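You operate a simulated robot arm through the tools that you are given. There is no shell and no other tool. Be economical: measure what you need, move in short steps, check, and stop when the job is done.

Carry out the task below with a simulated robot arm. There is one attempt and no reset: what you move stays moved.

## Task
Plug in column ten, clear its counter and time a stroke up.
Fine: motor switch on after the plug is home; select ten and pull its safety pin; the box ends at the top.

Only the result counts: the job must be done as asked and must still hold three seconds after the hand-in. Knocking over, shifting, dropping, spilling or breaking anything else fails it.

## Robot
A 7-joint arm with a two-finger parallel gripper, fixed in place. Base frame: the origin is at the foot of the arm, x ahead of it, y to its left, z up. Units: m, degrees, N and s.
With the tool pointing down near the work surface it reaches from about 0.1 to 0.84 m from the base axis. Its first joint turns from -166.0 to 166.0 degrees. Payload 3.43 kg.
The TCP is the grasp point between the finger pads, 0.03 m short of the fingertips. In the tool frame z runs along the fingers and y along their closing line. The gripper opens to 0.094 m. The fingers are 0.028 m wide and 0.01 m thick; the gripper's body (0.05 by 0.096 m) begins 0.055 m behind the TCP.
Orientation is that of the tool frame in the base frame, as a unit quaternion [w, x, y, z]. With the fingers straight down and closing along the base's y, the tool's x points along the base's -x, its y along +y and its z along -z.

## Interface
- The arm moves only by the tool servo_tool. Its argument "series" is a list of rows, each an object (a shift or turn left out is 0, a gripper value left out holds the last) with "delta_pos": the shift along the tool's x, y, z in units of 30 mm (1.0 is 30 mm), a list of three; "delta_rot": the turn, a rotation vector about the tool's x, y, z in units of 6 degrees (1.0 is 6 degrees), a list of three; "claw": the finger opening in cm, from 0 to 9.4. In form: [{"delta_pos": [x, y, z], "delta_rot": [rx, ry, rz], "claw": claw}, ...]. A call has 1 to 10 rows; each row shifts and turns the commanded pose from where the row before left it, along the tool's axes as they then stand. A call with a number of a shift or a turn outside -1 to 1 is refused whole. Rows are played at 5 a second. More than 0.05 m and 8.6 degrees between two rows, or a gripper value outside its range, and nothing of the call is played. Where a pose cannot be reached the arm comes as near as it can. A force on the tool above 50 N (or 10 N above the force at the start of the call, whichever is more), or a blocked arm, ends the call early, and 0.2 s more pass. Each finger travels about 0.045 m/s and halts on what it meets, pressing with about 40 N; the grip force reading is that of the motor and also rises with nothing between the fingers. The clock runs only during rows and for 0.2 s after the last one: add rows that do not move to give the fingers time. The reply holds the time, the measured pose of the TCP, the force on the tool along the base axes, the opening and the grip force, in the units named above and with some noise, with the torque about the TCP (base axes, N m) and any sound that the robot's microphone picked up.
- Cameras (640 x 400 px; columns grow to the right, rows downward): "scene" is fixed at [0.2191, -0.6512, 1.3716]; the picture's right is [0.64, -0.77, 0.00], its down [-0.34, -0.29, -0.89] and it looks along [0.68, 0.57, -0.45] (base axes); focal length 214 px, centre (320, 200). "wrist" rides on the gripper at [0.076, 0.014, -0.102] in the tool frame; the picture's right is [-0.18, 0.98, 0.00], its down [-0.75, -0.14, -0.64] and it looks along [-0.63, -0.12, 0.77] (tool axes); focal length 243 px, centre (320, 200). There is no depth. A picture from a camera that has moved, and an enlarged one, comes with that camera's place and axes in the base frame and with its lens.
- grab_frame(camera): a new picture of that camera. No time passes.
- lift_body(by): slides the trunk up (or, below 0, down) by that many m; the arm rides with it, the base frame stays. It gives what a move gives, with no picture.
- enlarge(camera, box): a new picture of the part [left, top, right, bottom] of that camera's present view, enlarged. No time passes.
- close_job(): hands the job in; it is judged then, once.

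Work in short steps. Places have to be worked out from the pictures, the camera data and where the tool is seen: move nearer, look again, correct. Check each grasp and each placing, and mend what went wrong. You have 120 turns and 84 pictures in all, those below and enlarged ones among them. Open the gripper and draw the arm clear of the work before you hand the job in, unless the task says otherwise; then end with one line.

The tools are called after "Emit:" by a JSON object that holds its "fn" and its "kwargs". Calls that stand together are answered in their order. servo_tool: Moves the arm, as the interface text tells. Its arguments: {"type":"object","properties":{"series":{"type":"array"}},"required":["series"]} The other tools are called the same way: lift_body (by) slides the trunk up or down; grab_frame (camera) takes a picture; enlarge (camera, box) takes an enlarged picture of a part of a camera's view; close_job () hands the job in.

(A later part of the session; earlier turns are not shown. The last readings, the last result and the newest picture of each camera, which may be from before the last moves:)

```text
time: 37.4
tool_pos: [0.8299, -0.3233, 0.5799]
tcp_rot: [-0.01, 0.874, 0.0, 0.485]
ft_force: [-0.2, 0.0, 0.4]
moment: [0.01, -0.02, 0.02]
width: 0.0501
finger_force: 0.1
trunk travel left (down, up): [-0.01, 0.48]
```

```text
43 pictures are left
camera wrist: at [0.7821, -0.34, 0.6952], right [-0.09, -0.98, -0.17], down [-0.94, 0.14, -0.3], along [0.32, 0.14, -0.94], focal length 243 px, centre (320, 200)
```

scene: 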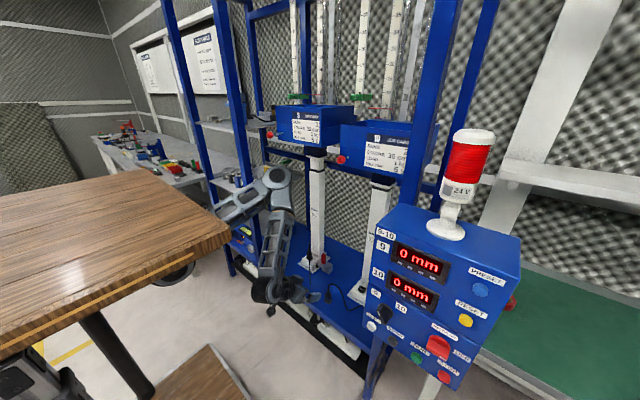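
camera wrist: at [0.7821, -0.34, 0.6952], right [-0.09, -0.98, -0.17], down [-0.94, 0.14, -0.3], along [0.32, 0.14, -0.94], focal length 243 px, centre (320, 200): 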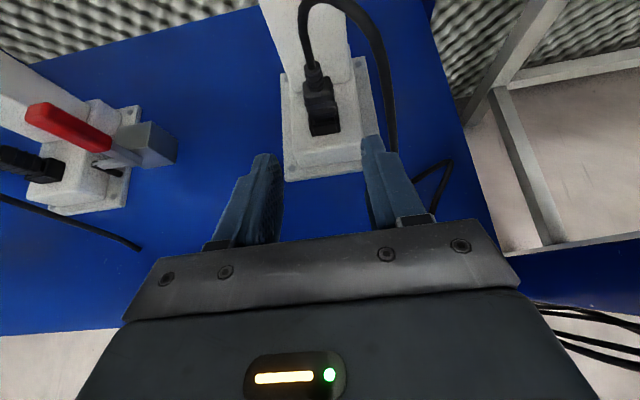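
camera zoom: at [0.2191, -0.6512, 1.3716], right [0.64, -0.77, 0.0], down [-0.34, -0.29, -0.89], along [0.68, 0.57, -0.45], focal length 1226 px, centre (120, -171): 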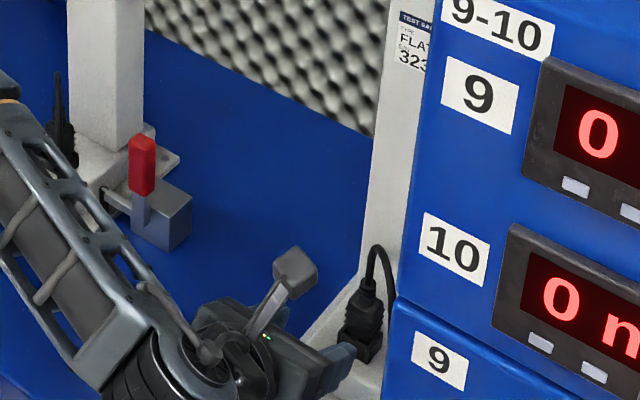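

The plug sits upright in socket 10 and matches plug 9. Next is the pin, so I'll retreat clear of the deck and raise the trunk.

Emit:
{"fn": "servo_tool", "kwargs": {"series": [{"delta_pos": [0, 0, -1]}, {"delta_pos": [0, -0.4, -1]}, {"delta_pos": [0, -0.4, -1]}, {"delta_pos": [0, -0.4, -1]}, {"delta_pos": [0, -0.4, -1]}, {"delta_pos": [0, -0.4, -1]}, {}]}}

Emit:
{"fn": "lift_body", "kwargs": {"by": 0.4}}

Emit:
{"fn": "grab_frame", "kwargs": {"camera": "wrist"}}

Emit:
{"fn": "grab_frame", "kwargs": {"camera": "scene"}}

```text
time: 39.0
tool_pos: [0.6757, -0.2673, 0.6762]
tcp_rot: [-0.009, 0.874, 0.0, 0.486]
ft_force: [0.0, -0.5, 1.1]
moment: [0.01, 0.01, 0.04]
width: 0.0501
finger_force: 0.1
trunk travel left (down, up): [-0.01, 0.48]
```

```text
time: 42.8
tool_pos: [0.6752, -0.2678, 1.076]
tcp_rot: [-0.009, 0.874, 0.0, 0.486]
ft_force: [-0.7, -0.3, 0.1]
moment: [0.0, 0.01, 0.01]
width: 0.0499
finger_force: 0.1
trunk travel left (down, up): [-0.41, 0.08]
```

```text
42 pictures are left
camera wrist: at [0.6283, -0.2838, 1.1919], right [-0.09, -0.98, -0.17], down [-0.94, 0.14, -0.3], along [0.32, 0.14, -0.94], focal length 243 px, centre (320, 200)
```

wrist: 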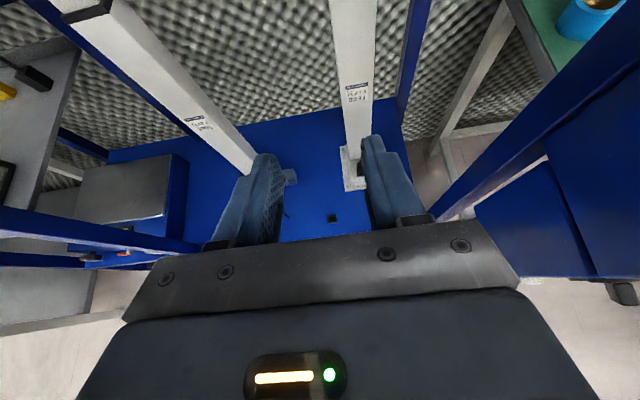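

```text
41 pictures are left
```

scene: 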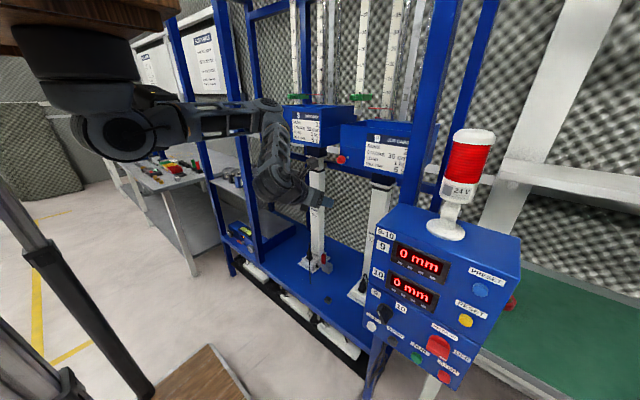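

I'll raise the trunk nearly to the top and tilt the tool towards horizontal so the camera faces box 10 and its pin.

Emit:
{"fn": "lift_body", "kwargs": {"by": 0.07}}

Emit:
{"fn": "servo_tool", "kwargs": {"series": [{"delta_pos": [0, 0, -0.7], "delta_rot": [0, 1, 0]}, {"delta_pos": [0, 0, -0.5], "delta_rot": [0, 1, 0]}, {"delta_rot": [0, 1, 0]}, {"delta_rot": [0, 1, 0]}, {"delta_rot": [0, 1, 0]}, {}]}}

Emit:
{"fn": "grab_frame", "kwargs": {"camera": "wrist"}}

```text
time: 43.9
tool_pos: [0.6744, -0.2656, 1.1454]
tcp_rot: [-0.01, 0.874, 0.001, 0.486]
ft_force: [0.0, -0.1, -0.9]
moment: [-0.02, -0.01, -0.03]
width: 0.0498
finger_force: 0.0
trunk travel left (down, up): [-0.48, 0.01]
```

```text
time: 45.3
tool_pos: [0.6496, -0.275, 1.1722]
tcp_rot: [-0.01, 0.756, 0.001, 0.655]
ft_force: [1.0, 0.3, 0.0]
moment: [0.04, -0.05, -0.02]
width: 0.0504
finger_force: 0.0
out of reach, approached as far as the arm can: row 4, 5
trunk travel left (down, up): [-0.48, 0.01]
```

```text
40 pictures are left
camera wrist: at [0.5593, -0.2926, 1.2601], right [-0.01, -0.98, -0.2], down [-0.75, 0.14, -0.65], along [0.67, 0.14, -0.73], focal length 243 px, centre (320, 200)
```

wrist: 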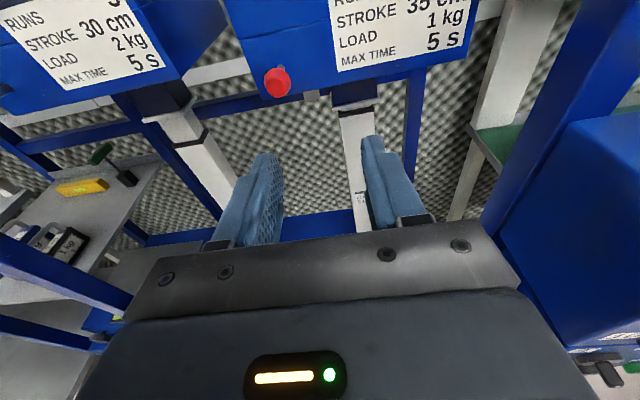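

Two views put the red pin knob at ≈ (0.843, -0.227, 1.156). I'll zoom in to see which way the pin points.

Emit:
{"fn": "enlarge", "kwargs": {"camera": "wrist", "box": [230, 40, 350, 130]}}

Emit:
{"fn": "enlarge", "kwargs": {"camera": "scene", "box": [325, 140, 375, 175]}}

```text
4.44 times, centred on (290, 85) of wrist
camera zoom: at [0.5593, -0.2926, 1.2601], right [-0.01, -0.98, -0.2], down [-0.75, 0.14, -0.65], along [0.67, 0.14, -0.73], focal length 1078 px, centre (453, 711)
```

zoom: 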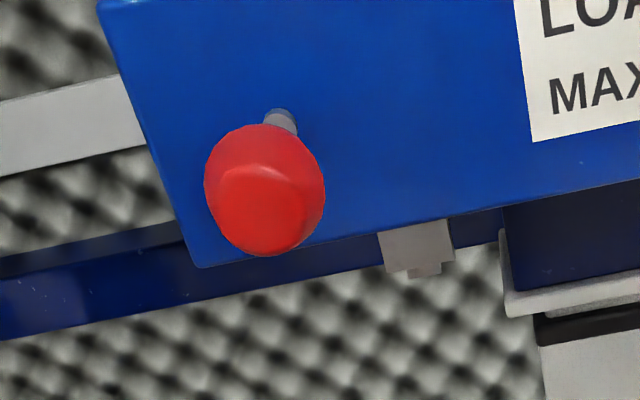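

```text
11.43 times, centred on (350, 158) of scene
camera zoom: at [0.2191, -0.6512, 1.3716], right [0.64, -0.77, 0.0], down [-0.34, -0.29, -0.89], along [0.68, 0.57, -0.45], focal length 2451 px, centre (-23, 686)
```

zoom: 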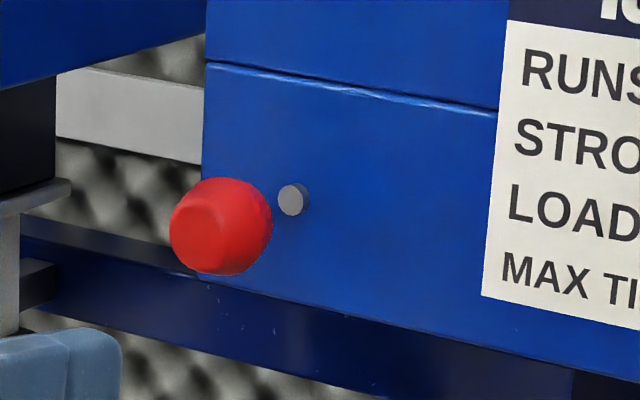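

The knob is ≈ 3.2 cm across, with its pin running straight into the box face along +x, so I pull towards -x. I'll move to a standoff with the fingers open to 6.5 cm.

Emit:
{"fn": "servo_tool", "kwargs": {"series": [{"delta_pos": [0.09, -0.38, 0.9], "claw": 6.5}, {"delta_pos": [0.09, -0.38, 0.9]}, {"delta_pos": [0.09, -0.38, 0.9]}, {"delta_pos": [0.09, -0.38, 0.9]}, {}]}}

Emit:
{"fn": "grab_frame", "kwargs": {"camera": "wrist"}}

```text
time: 46.5
tool_pos: [0.7592, -0.2279, 1.1684]
tcp_rot: [-0.011, 0.756, 0.002, 0.654]
ft_force: [0.0, -0.2, 1.2]
moment: [-0.01, 0.0, 0.0]
width: 0.0652
finger_force: 0.1
trunk travel left (down, up): [-0.48, 0.01]
```

```text
37 pictures are left
camera wrist: at [0.6675, -0.245, 1.256], right [-0.01, -0.98, -0.2], down [-0.75, 0.14, -0.65], along [0.67, 0.14, -0.73], focal length 243 px, centre (320, 200)
```

wrist: 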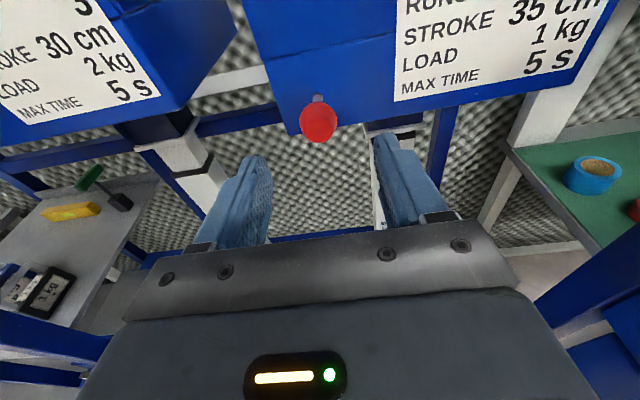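

The knob is confirmed at (0.843, -0.225, 1.156), centred between the fingers. I'll advance 7 cm and close.

Emit:
{"fn": "servo_tool", "kwargs": {"series": [{"delta_pos": [0, -0.03, 0.78]}, {"delta_pos": [0, 0, 0.78]}, {"delta_pos": [0, 0, 0.77]}, {}, {"claw": 2.0}, {}, {}, {}, {}, {}]}}

Emit:
{"fn": "grab_frame", "kwargs": {"camera": "wrist"}}

```text
time: 48.7
tool_pos: [0.8271, -0.2253, 1.1589]
tcp_rot: [-0.011, 0.757, 0.001, 0.653]
ft_force: [-0.2, 12.7, -0.6]
moment: [0.11, -0.01, -0.69]
width: 0.0314
finger_force: 44.9
trunk travel left (down, up): [-0.48, 0.01]
```

```text
36 pictures are left
camera wrist: at [0.7364, -0.2425, 1.2461], right [-0.01, -0.98, -0.2], down [-0.75, 0.14, -0.65], along [0.67, 0.14, -0.73], focal length 243 px, centre (320, 200)
```

wrist: 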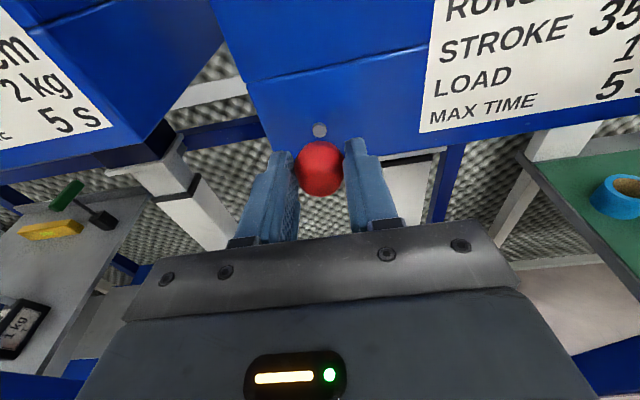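

It's gripped (3.1 cm, 45 N). Now I'll pull straight out towards -x.

Emit:
{"fn": "servo_tool", "kwargs": {"series": [{"delta_pos": [-0.04, -0.02, -0.3]}, {"delta_pos": [-0.04, 0, -0.3]}, {"delta_pos": [-0.05, 0, -0.4]}, {"delta_pos": [-0.05, 0, -0.4]}, {}]}}

Emit:
{"fn": "grab_frame", "kwargs": {"camera": "wrist"}}

```text
time: 49.9
tool_pos: [0.7866, -0.2257, 1.1589]
tcp_rot: [-0.012, 0.756, 0.002, 0.655]
ft_force: [33.9, 12.8, 2.8]
moment: [0.12, -0.24, -0.25]
width: 0.0314
finger_force: 44.4
trunk travel left (down, up): [-0.48, 0.01]
```

```text
35 pictures are left
camera wrist: at [0.696, -0.2427, 1.2462], right [-0.01, -0.98, -0.2], down [-0.75, 0.14, -0.65], along [0.67, 0.14, -0.73], focal length 243 px, centre (320, 200)
```

wrist: 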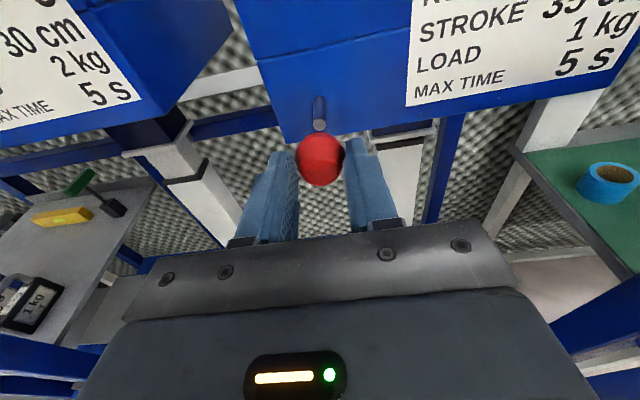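

The pin has come out about 4 cm, with its shaft showing, and there are 34 N of resistance. I'll try a little more to tell an end stop from friction.

Emit:
{"fn": "servo_tool", "kwargs": {"series": [{"delta_pos": [-0.01, 0, -0.1]}, {"delta_pos": [-0.01, 0, -0.1]}, {}]}}

Emit:
{"fn": "enlarge", "kwargs": {"camera": "wrist", "box": [240, 60, 400, 200]}}

```text
time: 50.7
tool_pos: [0.7807, -0.2264, 1.1582]
tcp_rot: [-0.011, 0.757, 0.002, 0.653]
ft_force: [33.5, 13.2, 2.3]
moment: [0.07, -0.26, 0.02]
width: 0.031
finger_force: 45.2
trunk travel left (down, up): [-0.48, 0.01]
```

```text
2.86 times, centred on (320, 130) of wrist
camera zoom: at [0.6897, -0.2426, 1.246], right [-0.01, -0.98, -0.2], down [-0.75, 0.14, -0.65], along [0.67, 0.14, -0.73], focal length 693 px, centre (320, 400)
```

zoom: 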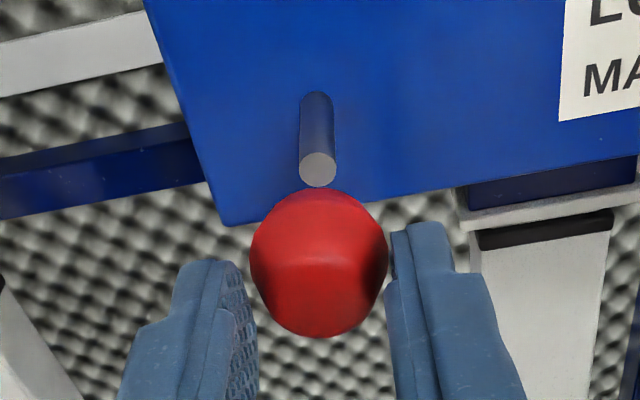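

The fingers are now slipping along the knob at a constant force, so the pin is at its end of travel, about 3–4 cm out. I'll release it and see whether it stays out.

Emit:
{"fn": "servo_tool", "kwargs": {"series": [{"claw": 6.5}, {}, {}, {}, {}]}}

Emit:
{"fn": "enlarge", "kwargs": {"camera": "wrist", "box": [240, 60, 400, 200]}}

```text
time: 51.9
tool_pos: [0.7787, -0.2271, 1.1589]
tcp_rot: [-0.01, 0.757, 0.001, 0.654]
ft_force: [0.5, 0.8, 0.6]
moment: [0.01, -0.03, -0.02]
width: 0.0652
finger_force: 0.0
trunk travel left (down, up): [-0.48, 0.01]
```

```text
2.86 times, centred on (320, 130) of wrist
camera zoom: at [0.6883, -0.2434, 1.2464], right [-0.01, -0.98, -0.2], down [-0.75, 0.14, -0.65], along [0.67, 0.14, -0.73], focal length 693 px, centre (320, 400)
```

zoom: 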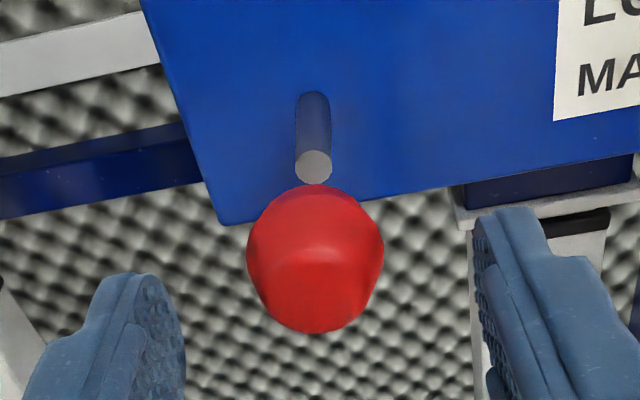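

The pin stays out by itself, so it's pulled. Now for the panel: I'll retreat along -x, then lower the trunk to panel height.

Emit:
{"fn": "servo_tool", "kwargs": {"series": [{"delta_pos": [-0.14, 0, -0.98], "claw": 6.5}, {"delta_pos": [-0.14, 0, -0.98]}, {"delta_pos": [-0.14, 0, -0.98]}, {"delta_pos": [-0.14, 0, -0.98]}, {"delta_pos": [-0.14, 0, -0.98]}, {"delta_pos": [-0.14, 0.3, -0.98], "claw": 0}, {"delta_pos": [-0.14, 0.5, -0.98]}, {"delta_pos": [-0.14, 0.6, -0.85]}, {}]}}

Emit:
{"fn": "lift_body", "kwargs": {"by": -0.2}}

```text
time: 53.9
tool_pos: [0.6038, -0.3177, 1.1976]
tcp_rot: [-0.012, 0.757, 0.0, 0.653]
ft_force: [-0.1, 0.7, 0.4]
moment: [-0.05, 0.01, 0.0]
width: 0.0
finger_force: 20.0
out of reach, approached as far as the arm can: row 3, 4, 5, 6, 7, 8
trunk travel left (down, up): [-0.48, 0.01]
```

```text
time: 56.0
tool_pos: [0.6039, -0.3164, 0.9973]
tcp_rot: [-0.011, 0.758, -0.001, 0.652]
ft_force: [0.5, 0.1, 0.2]
moment: [0.05, 0.03, 0.01]
width: 0.0
finger_force: 33.2
trunk travel left (down, up): [-0.28, 0.21]
```

The arm can't retract further at this tilt, so I'll slide diagonally (-x, -y) at constant radius to get in front of the panel.

Emit:
{"fn": "servo_tool", "kwargs": {"series": [{"delta_pos": [-0.07, 0.5, -0.45]}, {"delta_pos": [-0.07, 0.5, -0.45]}, {"delta_pos": [-0.07, 0.5, -0.45]}, {"delta_pos": [-0.07, 0.5, -0.45]}, {"delta_pos": [-0.07, 0.5, -0.45]}, {"delta_pos": [-0.07, 0.6, -0.45]}, {"delta_pos": [-0.07, 0.6, -0.45]}, {}]}}

Emit:
{"fn": "grab_frame", "kwargs": {"camera": "wrist"}}

```text
time: 57.8
tool_pos: [0.5097, -0.429, 0.9955]
tcp_rot: [-0.011, 0.758, -0.001, 0.652]
ft_force: [-0.9, -0.8, -0.7]
moment: [0.0, 0.02, 0.06]
width: 0.0
finger_force: 32.7
trunk travel left (down, up): [-0.28, 0.21]
```

```text
32 pictures are left
camera wrist: at [0.4187, -0.4459, 1.0829], right [-0.01, -0.98, -0.2], down [-0.75, 0.14, -0.65], along [0.66, 0.14, -0.74], focal length 243 px, centre (320, 200)
```

wrist: 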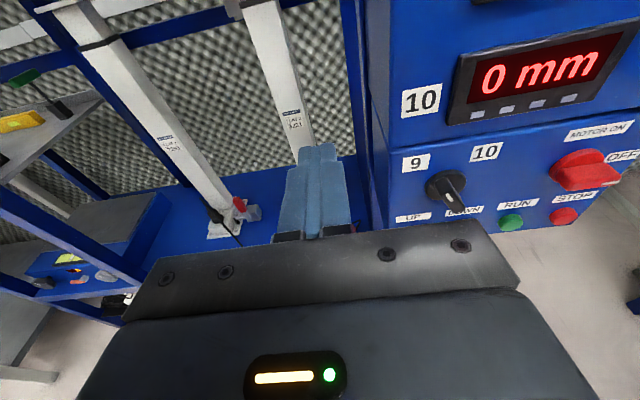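

The wrist view shows the panel well. Triangulation gives the motor knob at (0.597, -0.674, 0.873) and the selector at (0.60, -0.548, 0.863). I'll zoom in for their pointer directions.

Emit:
{"fn": "enlarge", "kwargs": {"camera": "wrist", "box": [380, 110, 640, 240]}}

Emit:
{"fn": "enlarge", "kwargs": {"camera": "scene", "box": [370, 295, 470, 375]}}

```text
2.46 times, centred on (510, 175) of wrist
camera zoom: at [0.4187, -0.4459, 1.0829], right [-0.01, -0.98, -0.2], down [-0.75, 0.14, -0.65], along [0.66, 0.14, -0.74], focal length 597 px, centre (-148, 262)
```

zoom: 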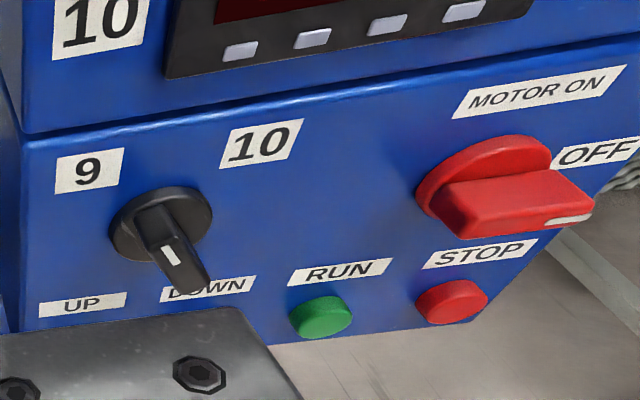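

```text
5.00 times, centred on (420, 335) of scene
camera zoom: at [0.2191, -0.6512, 1.3716], right [0.64, -0.77, 0.0], down [-0.34, -0.29, -0.89], along [0.68, 0.57, -0.45], focal length 1072 px, centre (-180, -475)
```

zoom: 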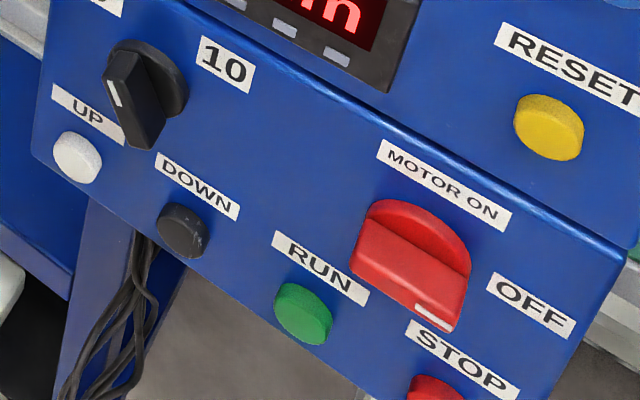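

The motor knob points right (OFF) and must turn 90° counter-clockwise to MOTOR ON. The selector points up-left (9) and must turn 90° clockwise to 10. The panel face is vertical at x ≈ 0.609. I'll lower the trunk to knob height and slide across to the motor knob, staying in front.

Emit:
{"fn": "lift_body", "kwargs": {"by": -0.12}}

Emit:
{"fn": "servo_tool", "kwargs": {"series": [{"delta_pos": [0, 0.6, -0.1], "delta_rot": [0, 0.7, 0]}, {"delta_pos": [0, 0.8, 0], "delta_rot": [0, 0.7, 0]}, {"delta_pos": [0, 0.85, 0]}, {"delta_pos": [0, 0.85, 0]}, {"delta_pos": [0, 0.85, 0]}, {"delta_pos": [0, 0.85, 0]}, {"delta_pos": [0, 0.85, 0]}, {"delta_pos": [0, 0.85, 0]}, {"delta_pos": [0, 0.85, 0], "claw": 5.0}, {"delta_pos": [0, 0.85, 0]}]}}

```text
time: 59.3
tool_pos: [0.5093, -0.4287, 0.8746]
tcp_rot: [-0.011, 0.758, -0.001, 0.652]
ft_force: [0.3, -0.6, 0.1]
moment: [-0.01, 0.0, 0.02]
width: 0.0001
finger_force: 33.2
trunk travel left (down, up): [-0.16, 0.33]
```

```text
time: 61.5
tool_pos: [0.5164, -0.6799, 0.8782]
tcp_rot: [-0.011, 0.708, -0.001, 0.706]
ft_force: [0.6, -0.7, -0.6]
moment: [0.01, -0.01, -0.05]
width: 0.0497
finger_force: 1.0
out of reach, approached as far as the arm can: row 2
trunk travel left (down, up): [-0.16, 0.33]
```

The tool is now horizontal in front of the motor knob. I'll roll it +90° so the fingers close vertically across the rib.

Emit:
{"fn": "servo_tool", "kwargs": {"series": [{"delta_rot": [0, 0, 1]}, {"delta_rot": [0, 0, 1]}, {"delta_rot": [0, 0, 1]}, {"delta_rot": [0, 0, 1]}, {"delta_rot": [0, 0, 1]}, {"delta_rot": [0, 0, 1]}, {"delta_rot": [0, 0, 1]}, {"delta_rot": [0, 0, 1]}, {"delta_rot": [0, 0, 1]}, {"delta_rot": [0, 0, 1]}]}}

Emit:
{"fn": "servo_tool", "kwargs": {"series": [{"delta_rot": [0, 0, 1]}, {"delta_rot": [0, 0, 1]}, {"delta_rot": [0, 0, 1]}, {"delta_rot": [0, 0, 1]}, {"delta_rot": [0, 0, 1]}, {}]}}

Emit:
{"fn": "grab_frame", "kwargs": {"camera": "wrist"}}

```text
time: 63.7
tool_pos: [0.5172, -0.6801, 0.8796]
tcp_rot: [-0.364, 0.612, -0.356, 0.606]
ft_force: [-0.3, -0.2, 0.9]
moment: [0.02, 0.0, -0.01]
width: 0.0503
finger_force: 0.1
trunk travel left (down, up): [-0.16, 0.33]
```

```text
time: 65.1
tool_pos: [0.5157, -0.6805, 0.8784]
tcp_rot: [0.508, -0.499, 0.502, -0.491]
ft_force: [-0.2, 0.4, -0.7]
moment: [0.01, 0.0, 0.0]
width: 0.05
finger_force: 0.0
trunk travel left (down, up): [-0.16, 0.33]
```

```text
29 pictures are left
camera wrist: at [0.4143, -0.7575, 0.8618], right [0.0, 0.2, -0.98], down [-0.65, 0.74, 0.16], along [0.76, 0.64, 0.13], focal length 243 px, centre (320, 200)
```

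wrist: 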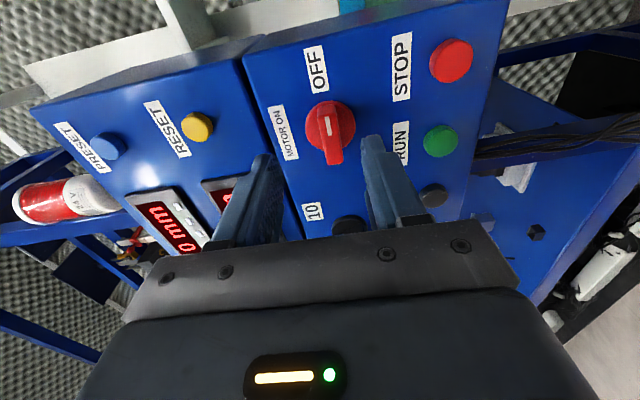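

The fingers straddle the rib vertically, and all readings agree (knob at y = -0.674, z = 0.872). I'll advance to the rib and close.

Emit:
{"fn": "servo_tool", "kwargs": {"series": [{"delta_pos": [-0.11, 0.09, 0.9]}, {"delta_pos": [-0.11, 0.09, 0.9]}, {}, {"claw": 0.5}, {}, {}, {}, {}]}}

Emit:
{"fn": "grab_frame", "kwargs": {"camera": "wrist"}}

```text
time: 66.9
tool_pos: [0.5707, -0.6729, 0.8719]
tcp_rot: [0.507, -0.5, 0.502, -0.49]
ft_force: [1.3, 3.5, -21.4]
moment: [-0.96, -0.46, -0.7]
width: 0.0137
finger_force: 45.4
trunk travel left (down, up): [-0.16, 0.33]
```

```text
28 pictures are left
camera wrist: at [0.4684, -0.7501, 0.8546], right [-0.01, 0.2, -0.98], down [-0.65, 0.74, 0.16], along [0.76, 0.64, 0.13], focal length 243 px, centre (320, 200)
```

wrist: 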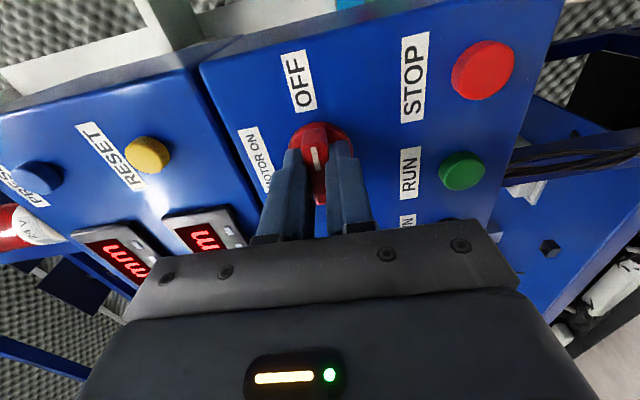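

The rib is gripped (1.4 cm). There's a 21 N side load, so the knob centre is a bit lower. I'll shift 2 mm down and start turning counter-clockwise.

Emit:
{"fn": "servo_tool", "kwargs": {"series": [{"delta_pos": [0, 0.06, 0]}, {}, {"delta_rot": [0, 0, -0.7]}, {"delta_rot": [0, 0, -0.7]}, {}]}}

```text
time: 68.1
tool_pos: [0.5715, -0.6738, 0.8715]
tcp_rot: [-0.47, 0.536, -0.463, 0.527]
ft_force: [2.1, -3.4, -13.4]
moment: [0.04, 0.29, 0.33]
width: 0.014
finger_force: 44.4
trunk travel left (down, up): [-0.16, 0.33]
```

It's turning easily. I'll continue, about 80° to go.

Emit:
{"fn": "servo_tool", "kwargs": {"series": [{"delta_pos": [0, 0.04, 0], "delta_rot": [0, 0, -1]}, {"delta_rot": [0, 0, -1]}, {"delta_rot": [0, 0, -1]}, {"delta_rot": [0, 0, -1]}, {"delta_rot": [0, 0, -1]}, {"delta_rot": [0, 0, -1]}, {"delta_rot": [0, 0, -1]}, {}]}}

Emit:
{"fn": "servo_tool", "kwargs": {"series": [{"delta_rot": [0, 0, -1]}, {"delta_rot": [0, 0, -1]}, {"delta_rot": [0, 0, -1]}, {"delta_rot": [0, 0, -1]}, {"delta_rot": [0, 0, -1]}, {"delta_rot": [0, 0, -1]}, {"delta_rot": [0, 0, -0.6]}, {}]}}

Emit:
{"fn": "enlarge", "kwargs": {"camera": "scene", "box": [370, 225, 530, 385]}}

```text
time: 69.9
tool_pos: [0.5698, -0.6733, 0.8728]
tcp_rot: [-0.248, 0.666, -0.24, 0.662]
ft_force: [3.9, 0.4, 13.4]
moment: [0.01, 1.14, -0.04]
width: 0.0143
finger_force: 44.8
trunk travel left (down, up): [-0.16, 0.33]
```

```text
time: 71.7
tool_pos: [0.5697, -0.6715, 0.8712]
tcp_rot: [-0.011, 0.707, -0.001, 0.707]
ft_force: [2.4, 4.5, 20.2]
moment: [-0.03, 0.1, -0.8]
width: 0.0142
finger_force: 45.3
trunk travel left (down, up): [-0.16, 0.33]
```

```text
2.50 times, centred on (450, 305) of scene
camera zoom: at [0.2191, -0.6512, 1.3716], right [0.64, -0.77, 0.0], down [-0.34, -0.29, -0.89], along [0.68, 0.57, -0.45], focal length 536 px, centre (-5, -62)
```

zoom: 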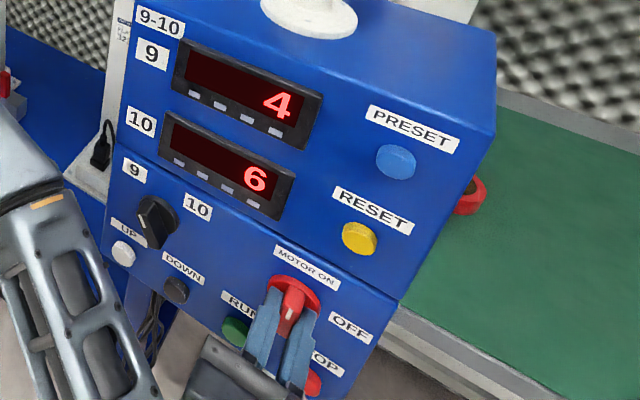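

The motor is on: the displays now show counters 4 (column 9) and 6 (column 10). I'll release, back off, and move to the selector with a -45° roll.

Emit:
{"fn": "servo_tool", "kwargs": {"series": [{"claw": 5.0}, {}, {}, {"delta_pos": [0, 0, -0.9]}, {"delta_pos": [0, 0, -0.9]}, {"delta_pos": [0, -0.9, 0]}, {"delta_pos": [0, -0.9, 0]}, {"delta_pos": [0, -0.9, 0]}, {"delta_pos": [-0.2, -0.9, 0]}, {"delta_pos": [0, -0.53, 0]}]}}

Emit:
{"fn": "servo_tool", "kwargs": {"series": [{"delta_rot": [0, 0, -1]}, {"delta_rot": [0, 0, -1]}, {"delta_rot": [0, 0, -1]}, {"delta_rot": [0, 0, -1]}, {"delta_rot": [0, 0, -1]}, {"delta_rot": [0, 0, -1]}, {"delta_rot": [0, 0, -1]}, {"delta_rot": [0, 0, -0.5]}, {}]}}

Emit:
{"fn": "grab_frame", "kwargs": {"camera": "wrist"}}

```text
time: 73.9
tool_pos: [0.5162, -0.5492, 0.8663]
tcp_rot: [-0.011, 0.708, -0.002, 0.706]
ft_force: [0.4, -1.0, -0.1]
moment: [0.0, -0.03, -0.02]
width: 0.0501
finger_force: 0.0
trunk travel left (down, up): [-0.16, 0.33]
```

```text
time: 75.9
tool_pos: [0.5575, -0.6452, 0.8841]
tcp_rot: [0.26, 0.655, 0.269, 0.657]
ft_force: [-0.6, 1.7, 1.8]
moment: [-0.04, -0.03, 0.03]
width: 0.0498
finger_force: 0.1
out of reach, approached as far as the arm can: row 4, 5, 6, 7, 8
trunk travel left (down, up): [-0.16, 0.33]
```

```text
26 pictures are left
camera wrist: at [0.4532, -0.6031, 0.9479], right [0.01, -0.84, 0.55], down [-0.64, -0.43, -0.64], along [0.77, -0.34, -0.54], focal length 243 px, centre (320, 200)
```

wrist: 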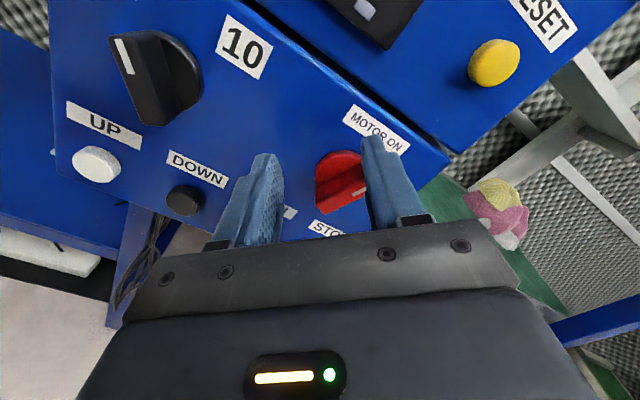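

The roll limit made the hand wander near the motor knob. I'll back straight off and check the knob state.

Emit:
{"fn": "servo_tool", "kwargs": {"series": [{"delta_pos": [0, 0, -0.7]}, {"delta_pos": [0, 0, -0.7]}, {}]}}

Emit:
{"fn": "enlarge", "kwargs": {"camera": "scene", "box": [370, 225, 530, 385]}}

Emit:
{"fn": "enlarge", "kwargs": {"camera": "wrist", "box": [40, 0, 440, 240]}}

```text
time: 76.7
tool_pos: [0.519, -0.66, 0.8856]
tcp_rot: [0.261, 0.655, 0.268, 0.657]
ft_force: [0.5, 0.1, -0.7]
moment: [-0.02, 0.01, -0.01]
width: 0.0497
finger_force: 0.1
out of reach, approached as far as the arm can: row 1, 2
trunk travel left (down, up): [-0.16, 0.33]
```

```text
2.50 times, centred on (450, 305) of scene
camera zoom: at [0.2191, -0.6512, 1.3716], right [0.64, -0.77, 0.0], down [-0.34, -0.29, -0.89], along [0.68, 0.57, -0.45], focal length 536 px, centre (-5, -62)
```

zoom: 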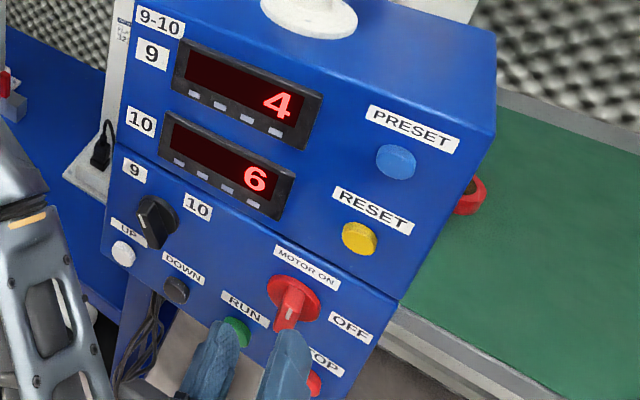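

```text
1.60 times, centred on (240, 120) of wrist
camera zoom: at [0.4157, -0.6183, 0.9491], right [0.01, -0.84, 0.55], down [-0.64, -0.43, -0.64], along [0.77, -0.34, -0.54], focal length 388 px, centre (448, 328)
```

zoom: 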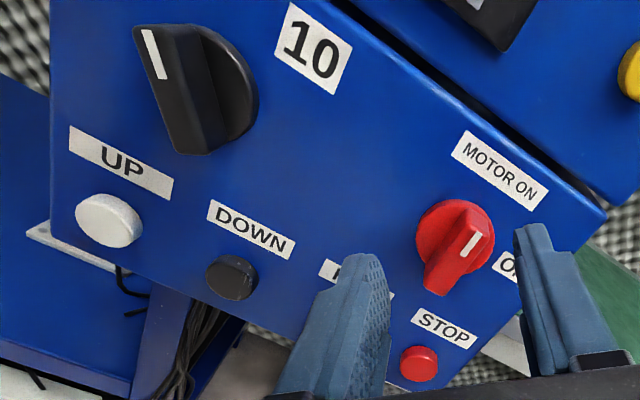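

The motor knob is fine (pointing up, displays lit). The opposite grip, rolled +135°, avoids the limit, so I'll roll that way in free space.

Emit:
{"fn": "servo_tool", "kwargs": {"series": [{"delta_rot": [0, 0, 1]}, {"delta_rot": [0, 0, 1]}, {"delta_rot": [0, 0, 1]}, {"delta_rot": [0, 0, 1]}, {"delta_rot": [0, 0, 1]}, {"delta_rot": [0, 0, 1]}, {"delta_rot": [0, 0, 1]}, {"delta_rot": [0, 0, 1]}, {"delta_rot": [0, 0, 1]}, {"delta_rot": [0, 0, 1]}]}}

Emit:
{"fn": "servo_tool", "kwargs": {"series": [{"delta_rot": [0, 0, 1]}, {"delta_rot": [0, 0, 1]}, {"delta_rot": [0, 0, 1]}, {"delta_rot": [0, 0, 1]}, {"delta_rot": [0, 0, 1]}, {"delta_rot": [0, 0, 1]}, {"delta_rot": [0, 0, 1]}, {"delta_rot": [0, 0, 1]}, {"delta_rot": [0, 0, 1]}, {"delta_rot": [0, 0, 1]}]}}

Emit:
{"fn": "servo_tool", "kwargs": {"series": [{"delta_rot": [0, 0, 1]}, {"delta_rot": [0, 0, 1]}, {"delta_rot": [0, 0, 1]}, {"delta_rot": [0, 0, 1]}, {"delta_rot": [0, 0, 1]}, {"delta_rot": [0, 0, 1]}, {"delta_rot": [0, 0, 1]}, {"delta_rot": [0, 0, 1]}, {"delta_rot": [0, 0, 1]}, {"delta_rot": [0, 0, 0.7]}]}}

```text
time: 78.9
tool_pos: [0.5199, -0.6596, 0.8866]
tcp_rot: [-0.104, 0.701, -0.094, 0.699]
ft_force: [0.1, 0.3, -0.5]
moment: [0.04, 0.01, -0.02]
width: 0.0498
finger_force: 0.0
trunk travel left (down, up): [-0.16, 0.33]
```

```text
time: 81.1
tool_pos: [0.5199, -0.661, 0.8865]
tcp_rot: [-0.44, 0.56, -0.433, 0.553]
ft_force: [0.4, -0.6, 0.6]
moment: [-0.01, 0.03, -0.02]
width: 0.0499
finger_force: 0.0
trunk travel left (down, up): [-0.16, 0.33]
```

```text
time: 83.3
tool_pos: [0.5203, -0.661, 0.887]
tcp_rot: [0.654, -0.278, 0.65, -0.27]
ft_force: [-1.0, -0.3, 0.0]
moment: [-0.01, 0.02, 0.03]
width: 0.0502
finger_force: 0.1
trunk travel left (down, up): [-0.16, 0.33]
```

I've reached the roll with the closing line perpendicular to the selector rib. I'll move in front of the selector at about (y = -0.546, z = 0.866).

Emit:
{"fn": "servo_tool", "kwargs": {"series": [{"delta_pos": [-0.56, 0.8, 0]}, {"delta_pos": [-0.56, 0.8, 0]}, {"delta_pos": [-0.56, 0.8, 0]}, {"delta_pos": [-0.56, 0.78, 0]}, {}]}}

Emit:
{"fn": "grab_frame", "kwargs": {"camera": "wrist"}}

```text
time: 84.5
tool_pos: [0.5183, -0.5454, 0.8642]
tcp_rot: [0.653, -0.28, 0.65, -0.27]
ft_force: [-0.5, -0.6, 0.6]
moment: [0.02, 0.02, 0.01]
width: 0.05
finger_force: 0.1
trunk travel left (down, up): [-0.16, 0.33]
```

```text
23 pictures are left
camera wrist: at [0.4159, -0.5906, 0.7989], right [-0.01, 0.82, -0.58], down [-0.65, 0.43, 0.63], along [0.76, 0.38, 0.52], focal length 243 px, centre (320, 200)
```

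wrist: 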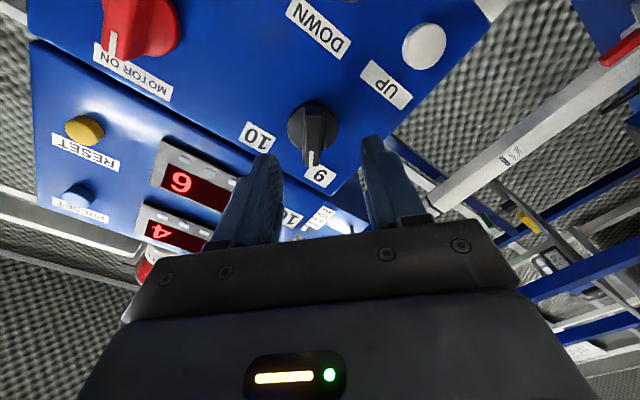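

The rib lines up between the fingers. I'll advance and close.

Emit:
{"fn": "servo_tool", "kwargs": {"series": [{"delta_pos": [-0.05, -0.01, 0.85]}, {"delta_pos": [-0.05, -0.01, 0.85]}, {}, {"claw": 0.4}, {}, {}, {}, {}, {}]}}

Emit:
{"fn": "grab_frame", "kwargs": {"camera": "wrist"}}

```text
time: 86.5
tool_pos: [0.5692, -0.5435, 0.8685]
tcp_rot: [0.653, -0.279, 0.649, -0.273]
ft_force: [11.2, -34.0, 27.9]
moment: [0.68, -0.65, -0.76]
width: 0.0289
finger_force: 22.2
trunk travel left (down, up): [-0.16, 0.33]
```

```text
22 pictures are left
camera wrist: at [0.4666, -0.5893, 0.803], right [-0.01, 0.82, -0.58], down [-0.65, 0.44, 0.62], along [0.76, 0.38, 0.53], focal length 243 px, centre (320, 200)
```

wrist: 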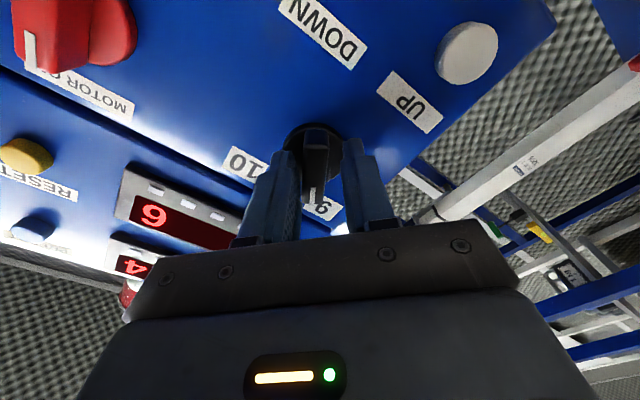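

Only one finger is touching, so the knob sits off towards tool -y. I'll shift the hand about 6 mm that way so both fingers hold the rib.

Emit:
{"fn": "servo_tool", "kwargs": {"series": [{"delta_pos": [0, -0.1, 0]}, {"delta_pos": [0, -0.1, 0]}, {}, {}]}}

Emit:
{"fn": "enlarge", "kwargs": {"camera": "wrist", "box": [220, 90, 420, 250]}}

```text
time: 87.5
tool_pos: [0.5691, -0.5463, 0.8717]
tcp_rot: [0.653, -0.279, 0.65, -0.271]
ft_force: [5.7, -14.3, 20.6]
moment: [1.13, -0.98, -0.79]
width: 0.0217
finger_force: 45.1
trunk travel left (down, up): [-0.16, 0.33]
```

```text
2.50 times, centred on (320, 170) of wrist
camera zoom: at [0.4664, -0.5917, 0.8057], right [-0.01, 0.82, -0.57], down [-0.65, 0.43, 0.63], along [0.76, 0.38, 0.52], focal length 606 px, centre (320, 275)
```

zoom: 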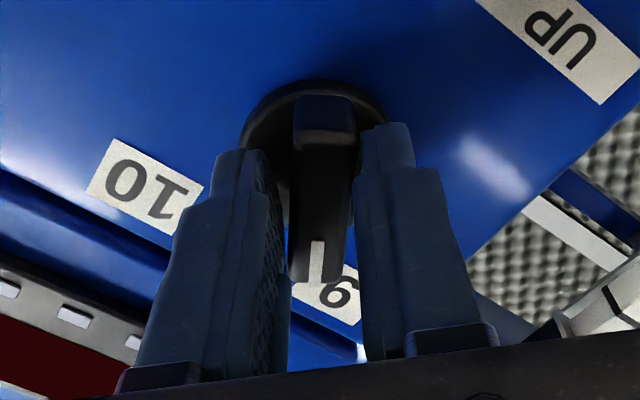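

The width is now 2.2 cm and the side load has halved. I'll shift another 3 mm the same way.

Emit:
{"fn": "servo_tool", "kwargs": {"series": [{"delta_pos": [0, -0.1, 0]}, {}, {}, {}]}}

```text
time: 88.5
tool_pos: [0.5698, -0.5466, 0.8711]
tcp_rot: [0.653, -0.278, 0.652, -0.268]
ft_force: [-13.1, 29.3, -7.8]
moment: [1.4, -1.02, 0.32]
width: 0.0212
finger_force: 44.6
trunk travel left (down, up): [-0.16, 0.33]
```

Both fingers now hold the rib (the load reversed). I'll back off 1.5 mm and begin twisting clockwise.

Emit:
{"fn": "servo_tool", "kwargs": {"series": [{"delta_pos": [0, 0.05, 0], "delta_rot": [0, 0, 0.7]}, {"delta_rot": [0, 0, 0.7]}, {"delta_rot": [0, 0, 0.7]}, {"delta_rot": [0, 0, 0.7]}, {"delta_rot": [0, 0, 0.7]}, {}]}}

Emit:
{"fn": "grab_frame", "kwargs": {"camera": "wrist"}}

```text
time: 89.9
tool_pos: [0.5703, -0.5455, 0.8705]
tcp_rot: [0.69, -0.156, 0.692, -0.144]
ft_force: [-6.4, 21.6, -36.9]
moment: [-0.14, -0.31, -0.05]
width: 0.0141
finger_force: 44.7
trunk travel left (down, up): [-0.16, 0.33]
```

```text
20 pictures are left
camera wrist: at [0.4658, -0.5667, 0.793], right [-0.02, 0.97, -0.24], down [-0.64, 0.17, 0.75], along [0.77, 0.17, 0.62], focal length 243 px, centre (320, 200)
```

wrist: 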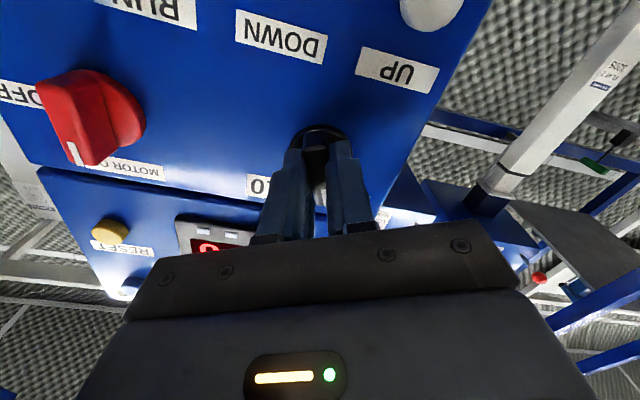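

The rib is now properly seated in the grip (1.4 cm), and its resting angle was shallower than I assumed. I'll relieve the side load and keep turning clockwise.

Emit:
{"fn": "servo_tool", "kwargs": {"series": [{"delta_pos": [0.05, 0.07, 0], "delta_rot": [0, 0, 0.5]}, {"delta_rot": [0, 0, 0.8]}, {"delta_rot": [0, 0, 0.8]}, {"delta_rot": [0, 0, 0.8]}, {"delta_rot": [0, 0, 0.8]}, {"delta_rot": [0, 0, 0.8]}, {"delta_rot": [0, 0, 0.8]}, {"delta_rot": [0, 0, 0.8]}, {}]}}

Emit:
{"fn": "enlarge", "kwargs": {"camera": "scene", "box": [370, 225, 530, 385]}}

```text
time: 91.9
tool_pos: [0.5697, -0.5452, 0.8696]
tcp_rot: [0.701, 0.068, 0.705, 0.079]
ft_force: [-12.6, 33.8, -22.5]
moment: [-0.05, -0.25, -0.33]
width: 0.0139
finger_force: 45.1
trunk travel left (down, up): [-0.16, 0.33]
```

```text
2.50 times, centred on (450, 305) of scene
camera zoom: at [0.2191, -0.6512, 1.3716], right [0.64, -0.77, 0.0], down [-0.34, -0.29, -0.89], along [0.68, 0.57, -0.45], focal length 536 px, centre (-5, -62)
```

zoom: 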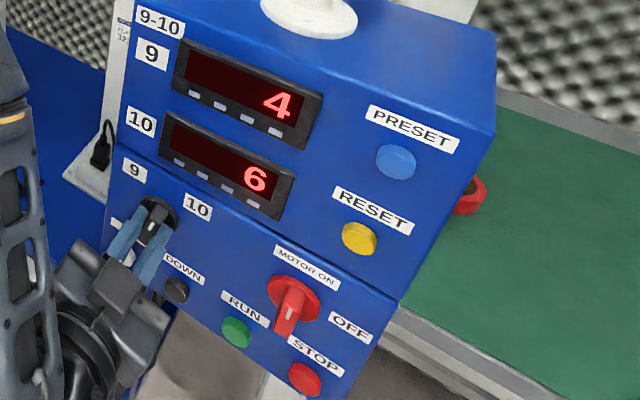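

The rib is at about +12° from vertical. I'll continue clockwise to the end stop.

Emit:
{"fn": "servo_tool", "kwargs": {"series": [{"delta_rot": [0, 0, 0.8]}, {"delta_rot": [0, 0, 0.8]}, {"delta_rot": [0, 0, 0.8]}, {"delta_rot": [0, 0, 0.6]}, {}]}}

```text
time: 93.1
tool_pos: [0.5692, -0.544, 0.8691]
tcp_rot: [0.68, 0.177, 0.686, 0.19]
ft_force: [-11.9, 43.5, -12.8]
moment: [-0.07, 0.12, -0.13]
width: 0.0139
finger_force: 44.7
trunk travel left (down, up): [-0.16, 0.33]
```

There's no torque yet at +30°. I'll relieve the lateral load and turn a bit more.

Emit:
{"fn": "servo_tool", "kwargs": {"series": [{"delta_pos": [0.06, 0.05, 0]}, {"delta_rot": [0, 0, 0.6]}, {"delta_rot": [0, 0, 0.6]}, {"delta_rot": [0, 0, 0.6]}, {}]}}

Emit:
{"fn": "grab_frame", "kwargs": {"camera": "wrist"}}

```text
time: 94.3
tool_pos: [0.5702, -0.5449, 0.8709]
tcp_rot: [0.662, 0.24, 0.665, 0.248]
ft_force: [4.8, 7.5, 4.9]
moment: [-1.67, 0.39, -0.64]
width: 0.018
finger_force: 45.0
trunk travel left (down, up): [-0.16, 0.33]
```

```text
18 pictures are left
camera wrist: at [0.4655, -0.486, 0.8203], right [-0.01, 0.63, 0.78], down [-0.63, -0.6, 0.48], along [0.77, -0.49, 0.4], focal length 243 px, centre (320, 200)
```

wrist: 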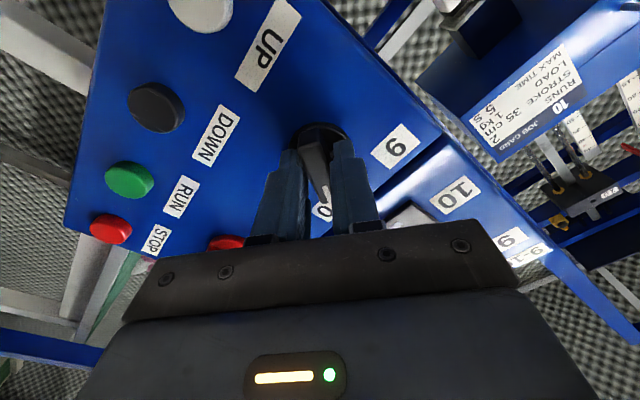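

There's torque and the grip widened, so it's at the end stop with the mark on 10. I'll release, back off, close the fingers and move in front of RESET (y ≈ -0.697, z ≈ 0.979).

Emit:
{"fn": "servo_tool", "kwargs": {"series": [{"claw": 4.5}, {}, {}, {"delta_pos": [0, 0, -1]}, {"delta_pos": [0, 0, -1]}, {}]}}

Emit:
{"fn": "servo_tool", "kwargs": {"series": [{"delta_pos": [-0.863, -0.222, 0], "claw": 0}, {"delta_pos": [-0.863, -0.222, 0]}, {"delta_pos": [-0.863, -0.222, 0]}, {"delta_pos": [-0.863, -0.222, 0]}, {"delta_pos": [-0.863, -0.222, 0]}, {"delta_pos": [-0.863, -0.222, 0]}, {"delta_pos": [-0.863, -0.222, 0]}, {}]}}

Emit:
{"fn": "grab_frame", "kwargs": {"camera": "wrist"}}

Emit:
{"fn": "enlarge", "kwargs": {"camera": "scene", "box": [370, 225, 530, 385]}}

```text
time: 95.7
tool_pos: [0.5099, -0.5445, 0.8698]
tcp_rot: [0.661, 0.241, 0.665, 0.25]
ft_force: [-0.6, -0.4, 0.3]
moment: [-0.01, 0.0, 0.0]
width: 0.0452
finger_force: 0.1
trunk travel left (down, up): [-0.16, 0.33]
```

```text
time: 97.5
tool_pos: [0.5111, -0.6985, 0.9771]
tcp_rot: [0.661, 0.241, 0.665, 0.25]
ft_force: [-0.2, -0.5, 0.6]
moment: [0.04, 0.01, -0.02]
width: 0.0
finger_force: 32.9
trunk travel left (down, up): [-0.16, 0.33]
```

```text
17 pictures are left
camera wrist: at [0.4066, -0.6395, 0.9263], right [-0.01, 0.63, 0.78], down [-0.63, -0.61, 0.48], along [0.77, -0.49, 0.4], focal length 243 px, centre (320, 200)
```

wrist: 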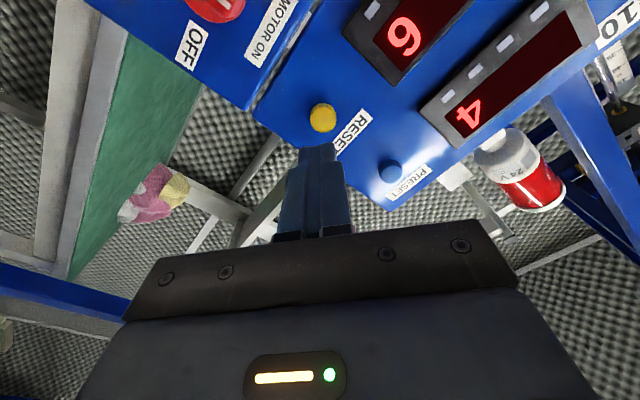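

```text
2.50 times, centred on (450, 305) of scene
camera zoom: at [0.2191, -0.6512, 1.3716], right [0.64, -0.77, 0.0], down [-0.34, -0.29, -0.89], along [0.68, 0.57, -0.45], focal length 536 px, centre (-5, -62)
```

zoom: 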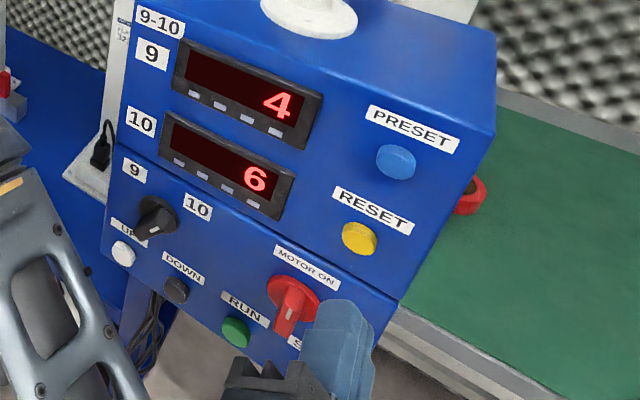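

The fingertips are lined up with the yellow RESET within a few mm. I'll press it with slow final steps.

Emit:
{"fn": "servo_tool", "kwargs": {"series": [{"delta_pos": [0, 0.06, 0.7]}, {"delta_pos": [0, 0, 0.7]}, {"delta_pos": [0, 0, 0.1]}, {"delta_pos": [0, 0, 0.1]}, {"delta_pos": [0, 0, 0.1]}, {"delta_pos": [0, 0, 0.1]}, {}]}}

Emit:
{"fn": "enlarge", "kwargs": {"camera": "scene", "box": [370, 225, 530, 385]}}

```text
time: 99.1
tool_pos: [0.5656, -0.6954, 0.9775]
tcp_rot: [0.661, 0.241, 0.666, 0.249]
ft_force: [-0.3, 0.3, -0.1]
moment: [0.0, -0.02, 0.01]
width: 0.0
finger_force: 33.2
trunk travel left (down, up): [-0.16, 0.33]
```

```text
2.50 times, centred on (450, 305) of scene
camera zoom: at [0.2191, -0.6512, 1.3716], right [0.64, -0.77, 0.0], down [-0.34, -0.29, -0.89], along [0.68, 0.57, -0.45], focal length 536 px, centre (-5, -62)
```

zoom: 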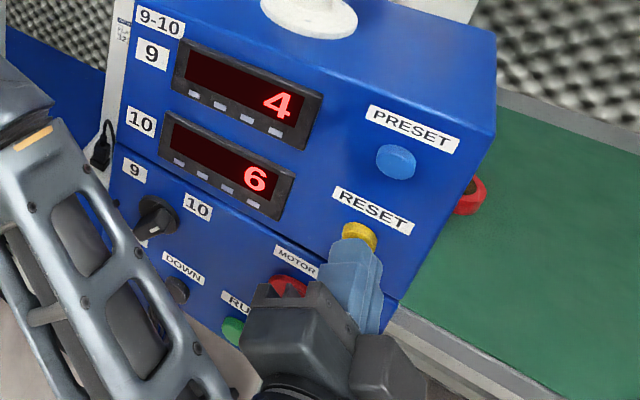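

There's no contact yet with the tip at x ≈ 0.596. I'll keep advancing slowly.

Emit:
{"fn": "servo_tool", "kwargs": {"series": [{"delta_pos": [0, 0, 0.1]}, {"delta_pos": [0, 0, 0.1]}, {"delta_pos": [0, 0, 0.1]}, {}]}}

```text
time: 100.1
tool_pos: [0.5739, -0.6969, 0.9778]
tcp_rot: [0.661, 0.241, 0.666, 0.249]
ft_force: [-4.0, -2.1, 1.0]
moment: [0.02, -0.01, -0.06]
width: 0.0
finger_force: 33.1
trunk travel left (down, up): [-0.16, 0.33]
heard: click
```

I heard a click. I'll back off and read the display.

Emit:
{"fn": "servo_tool", "kwargs": {"series": [{"delta_pos": [0, 0, -0.7]}, {"delta_pos": [0, 0, -0.9]}, {}]}}

Emit:
{"fn": "enlarge", "kwargs": {"camera": "scene", "box": [370, 225, 530, 385]}}

```text
time: 100.9
tool_pos: [0.5258, -0.6966, 0.9786]
tcp_rot: [0.661, 0.241, 0.665, 0.25]
ft_force: [0.2, 0.7, -0.3]
moment: [0.01, 0.03, 0.01]
width: 0.0
finger_force: 32.8
trunk travel left (down, up): [-0.16, 0.33]
```

```text
2.50 times, centred on (450, 305) of scene
camera zoom: at [0.2191, -0.6512, 1.3716], right [0.64, -0.77, 0.0], down [-0.34, -0.29, -0.89], along [0.68, 0.57, -0.45], focal length 536 px, centre (-5, -62)
```

zoom: 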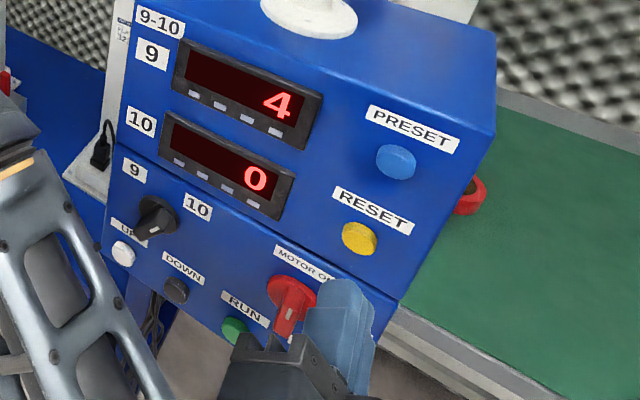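

Counter ten is cleared to 0 and nine is still 4. Next is UP at ≈ (y = -0.520, z = 0.786). I'll lower the trunk 0.1 for reach and slide over in front of the panel.

Emit:
{"fn": "lift_body", "kwargs": {"by": -0.1}}

Emit:
{"fn": "servo_tool", "kwargs": {"series": [{"delta_pos": [0.88, 0.355, -0.1]}, {"delta_pos": [0.88, 0.355, 0]}, {"delta_pos": [0.88, 0.355, 0]}, {"delta_pos": [0.88, 0.355, 0]}, {"delta_pos": [0.88, 0.355, 0]}, {"delta_pos": [0.88, 0.355, 0]}, {"delta_pos": [0.88, 0.355, 0]}, {}]}}

Emit:
{"fn": "grab_frame", "kwargs": {"camera": "wrist"}}

```text
time: 102.3
tool_pos: [0.5256, -0.6961, 0.8778]
tcp_rot: [0.661, 0.24, 0.666, 0.25]
ft_force: [-0.3, -0.1, -0.2]
moment: [0.03, -0.02, -0.01]
width: 0.0
finger_force: 33.1
trunk travel left (down, up): [-0.06, 0.43]
```

```text
time: 104.1
tool_pos: [0.52, -0.5189, 0.786]
tcp_rot: [0.661, 0.241, 0.666, 0.249]
ft_force: [0.3, 0.3, 0.3]
moment: [0.0, 0.0, -0.03]
width: 0.0
finger_force: 32.8
trunk travel left (down, up): [-0.06, 0.43]
```

```text
13 pictures are left
camera wrist: at [0.4167, -0.4608, 0.7348], right [-0.01, 0.63, 0.78], down [-0.63, -0.61, 0.48], along [0.77, -0.49, 0.4], focal length 243 px, centre (320, 200)
```

wrist: 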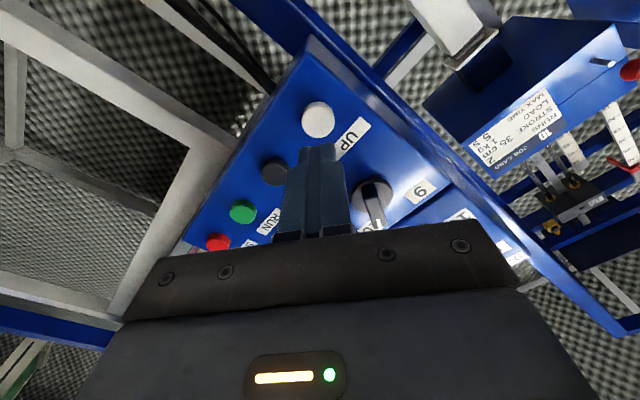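

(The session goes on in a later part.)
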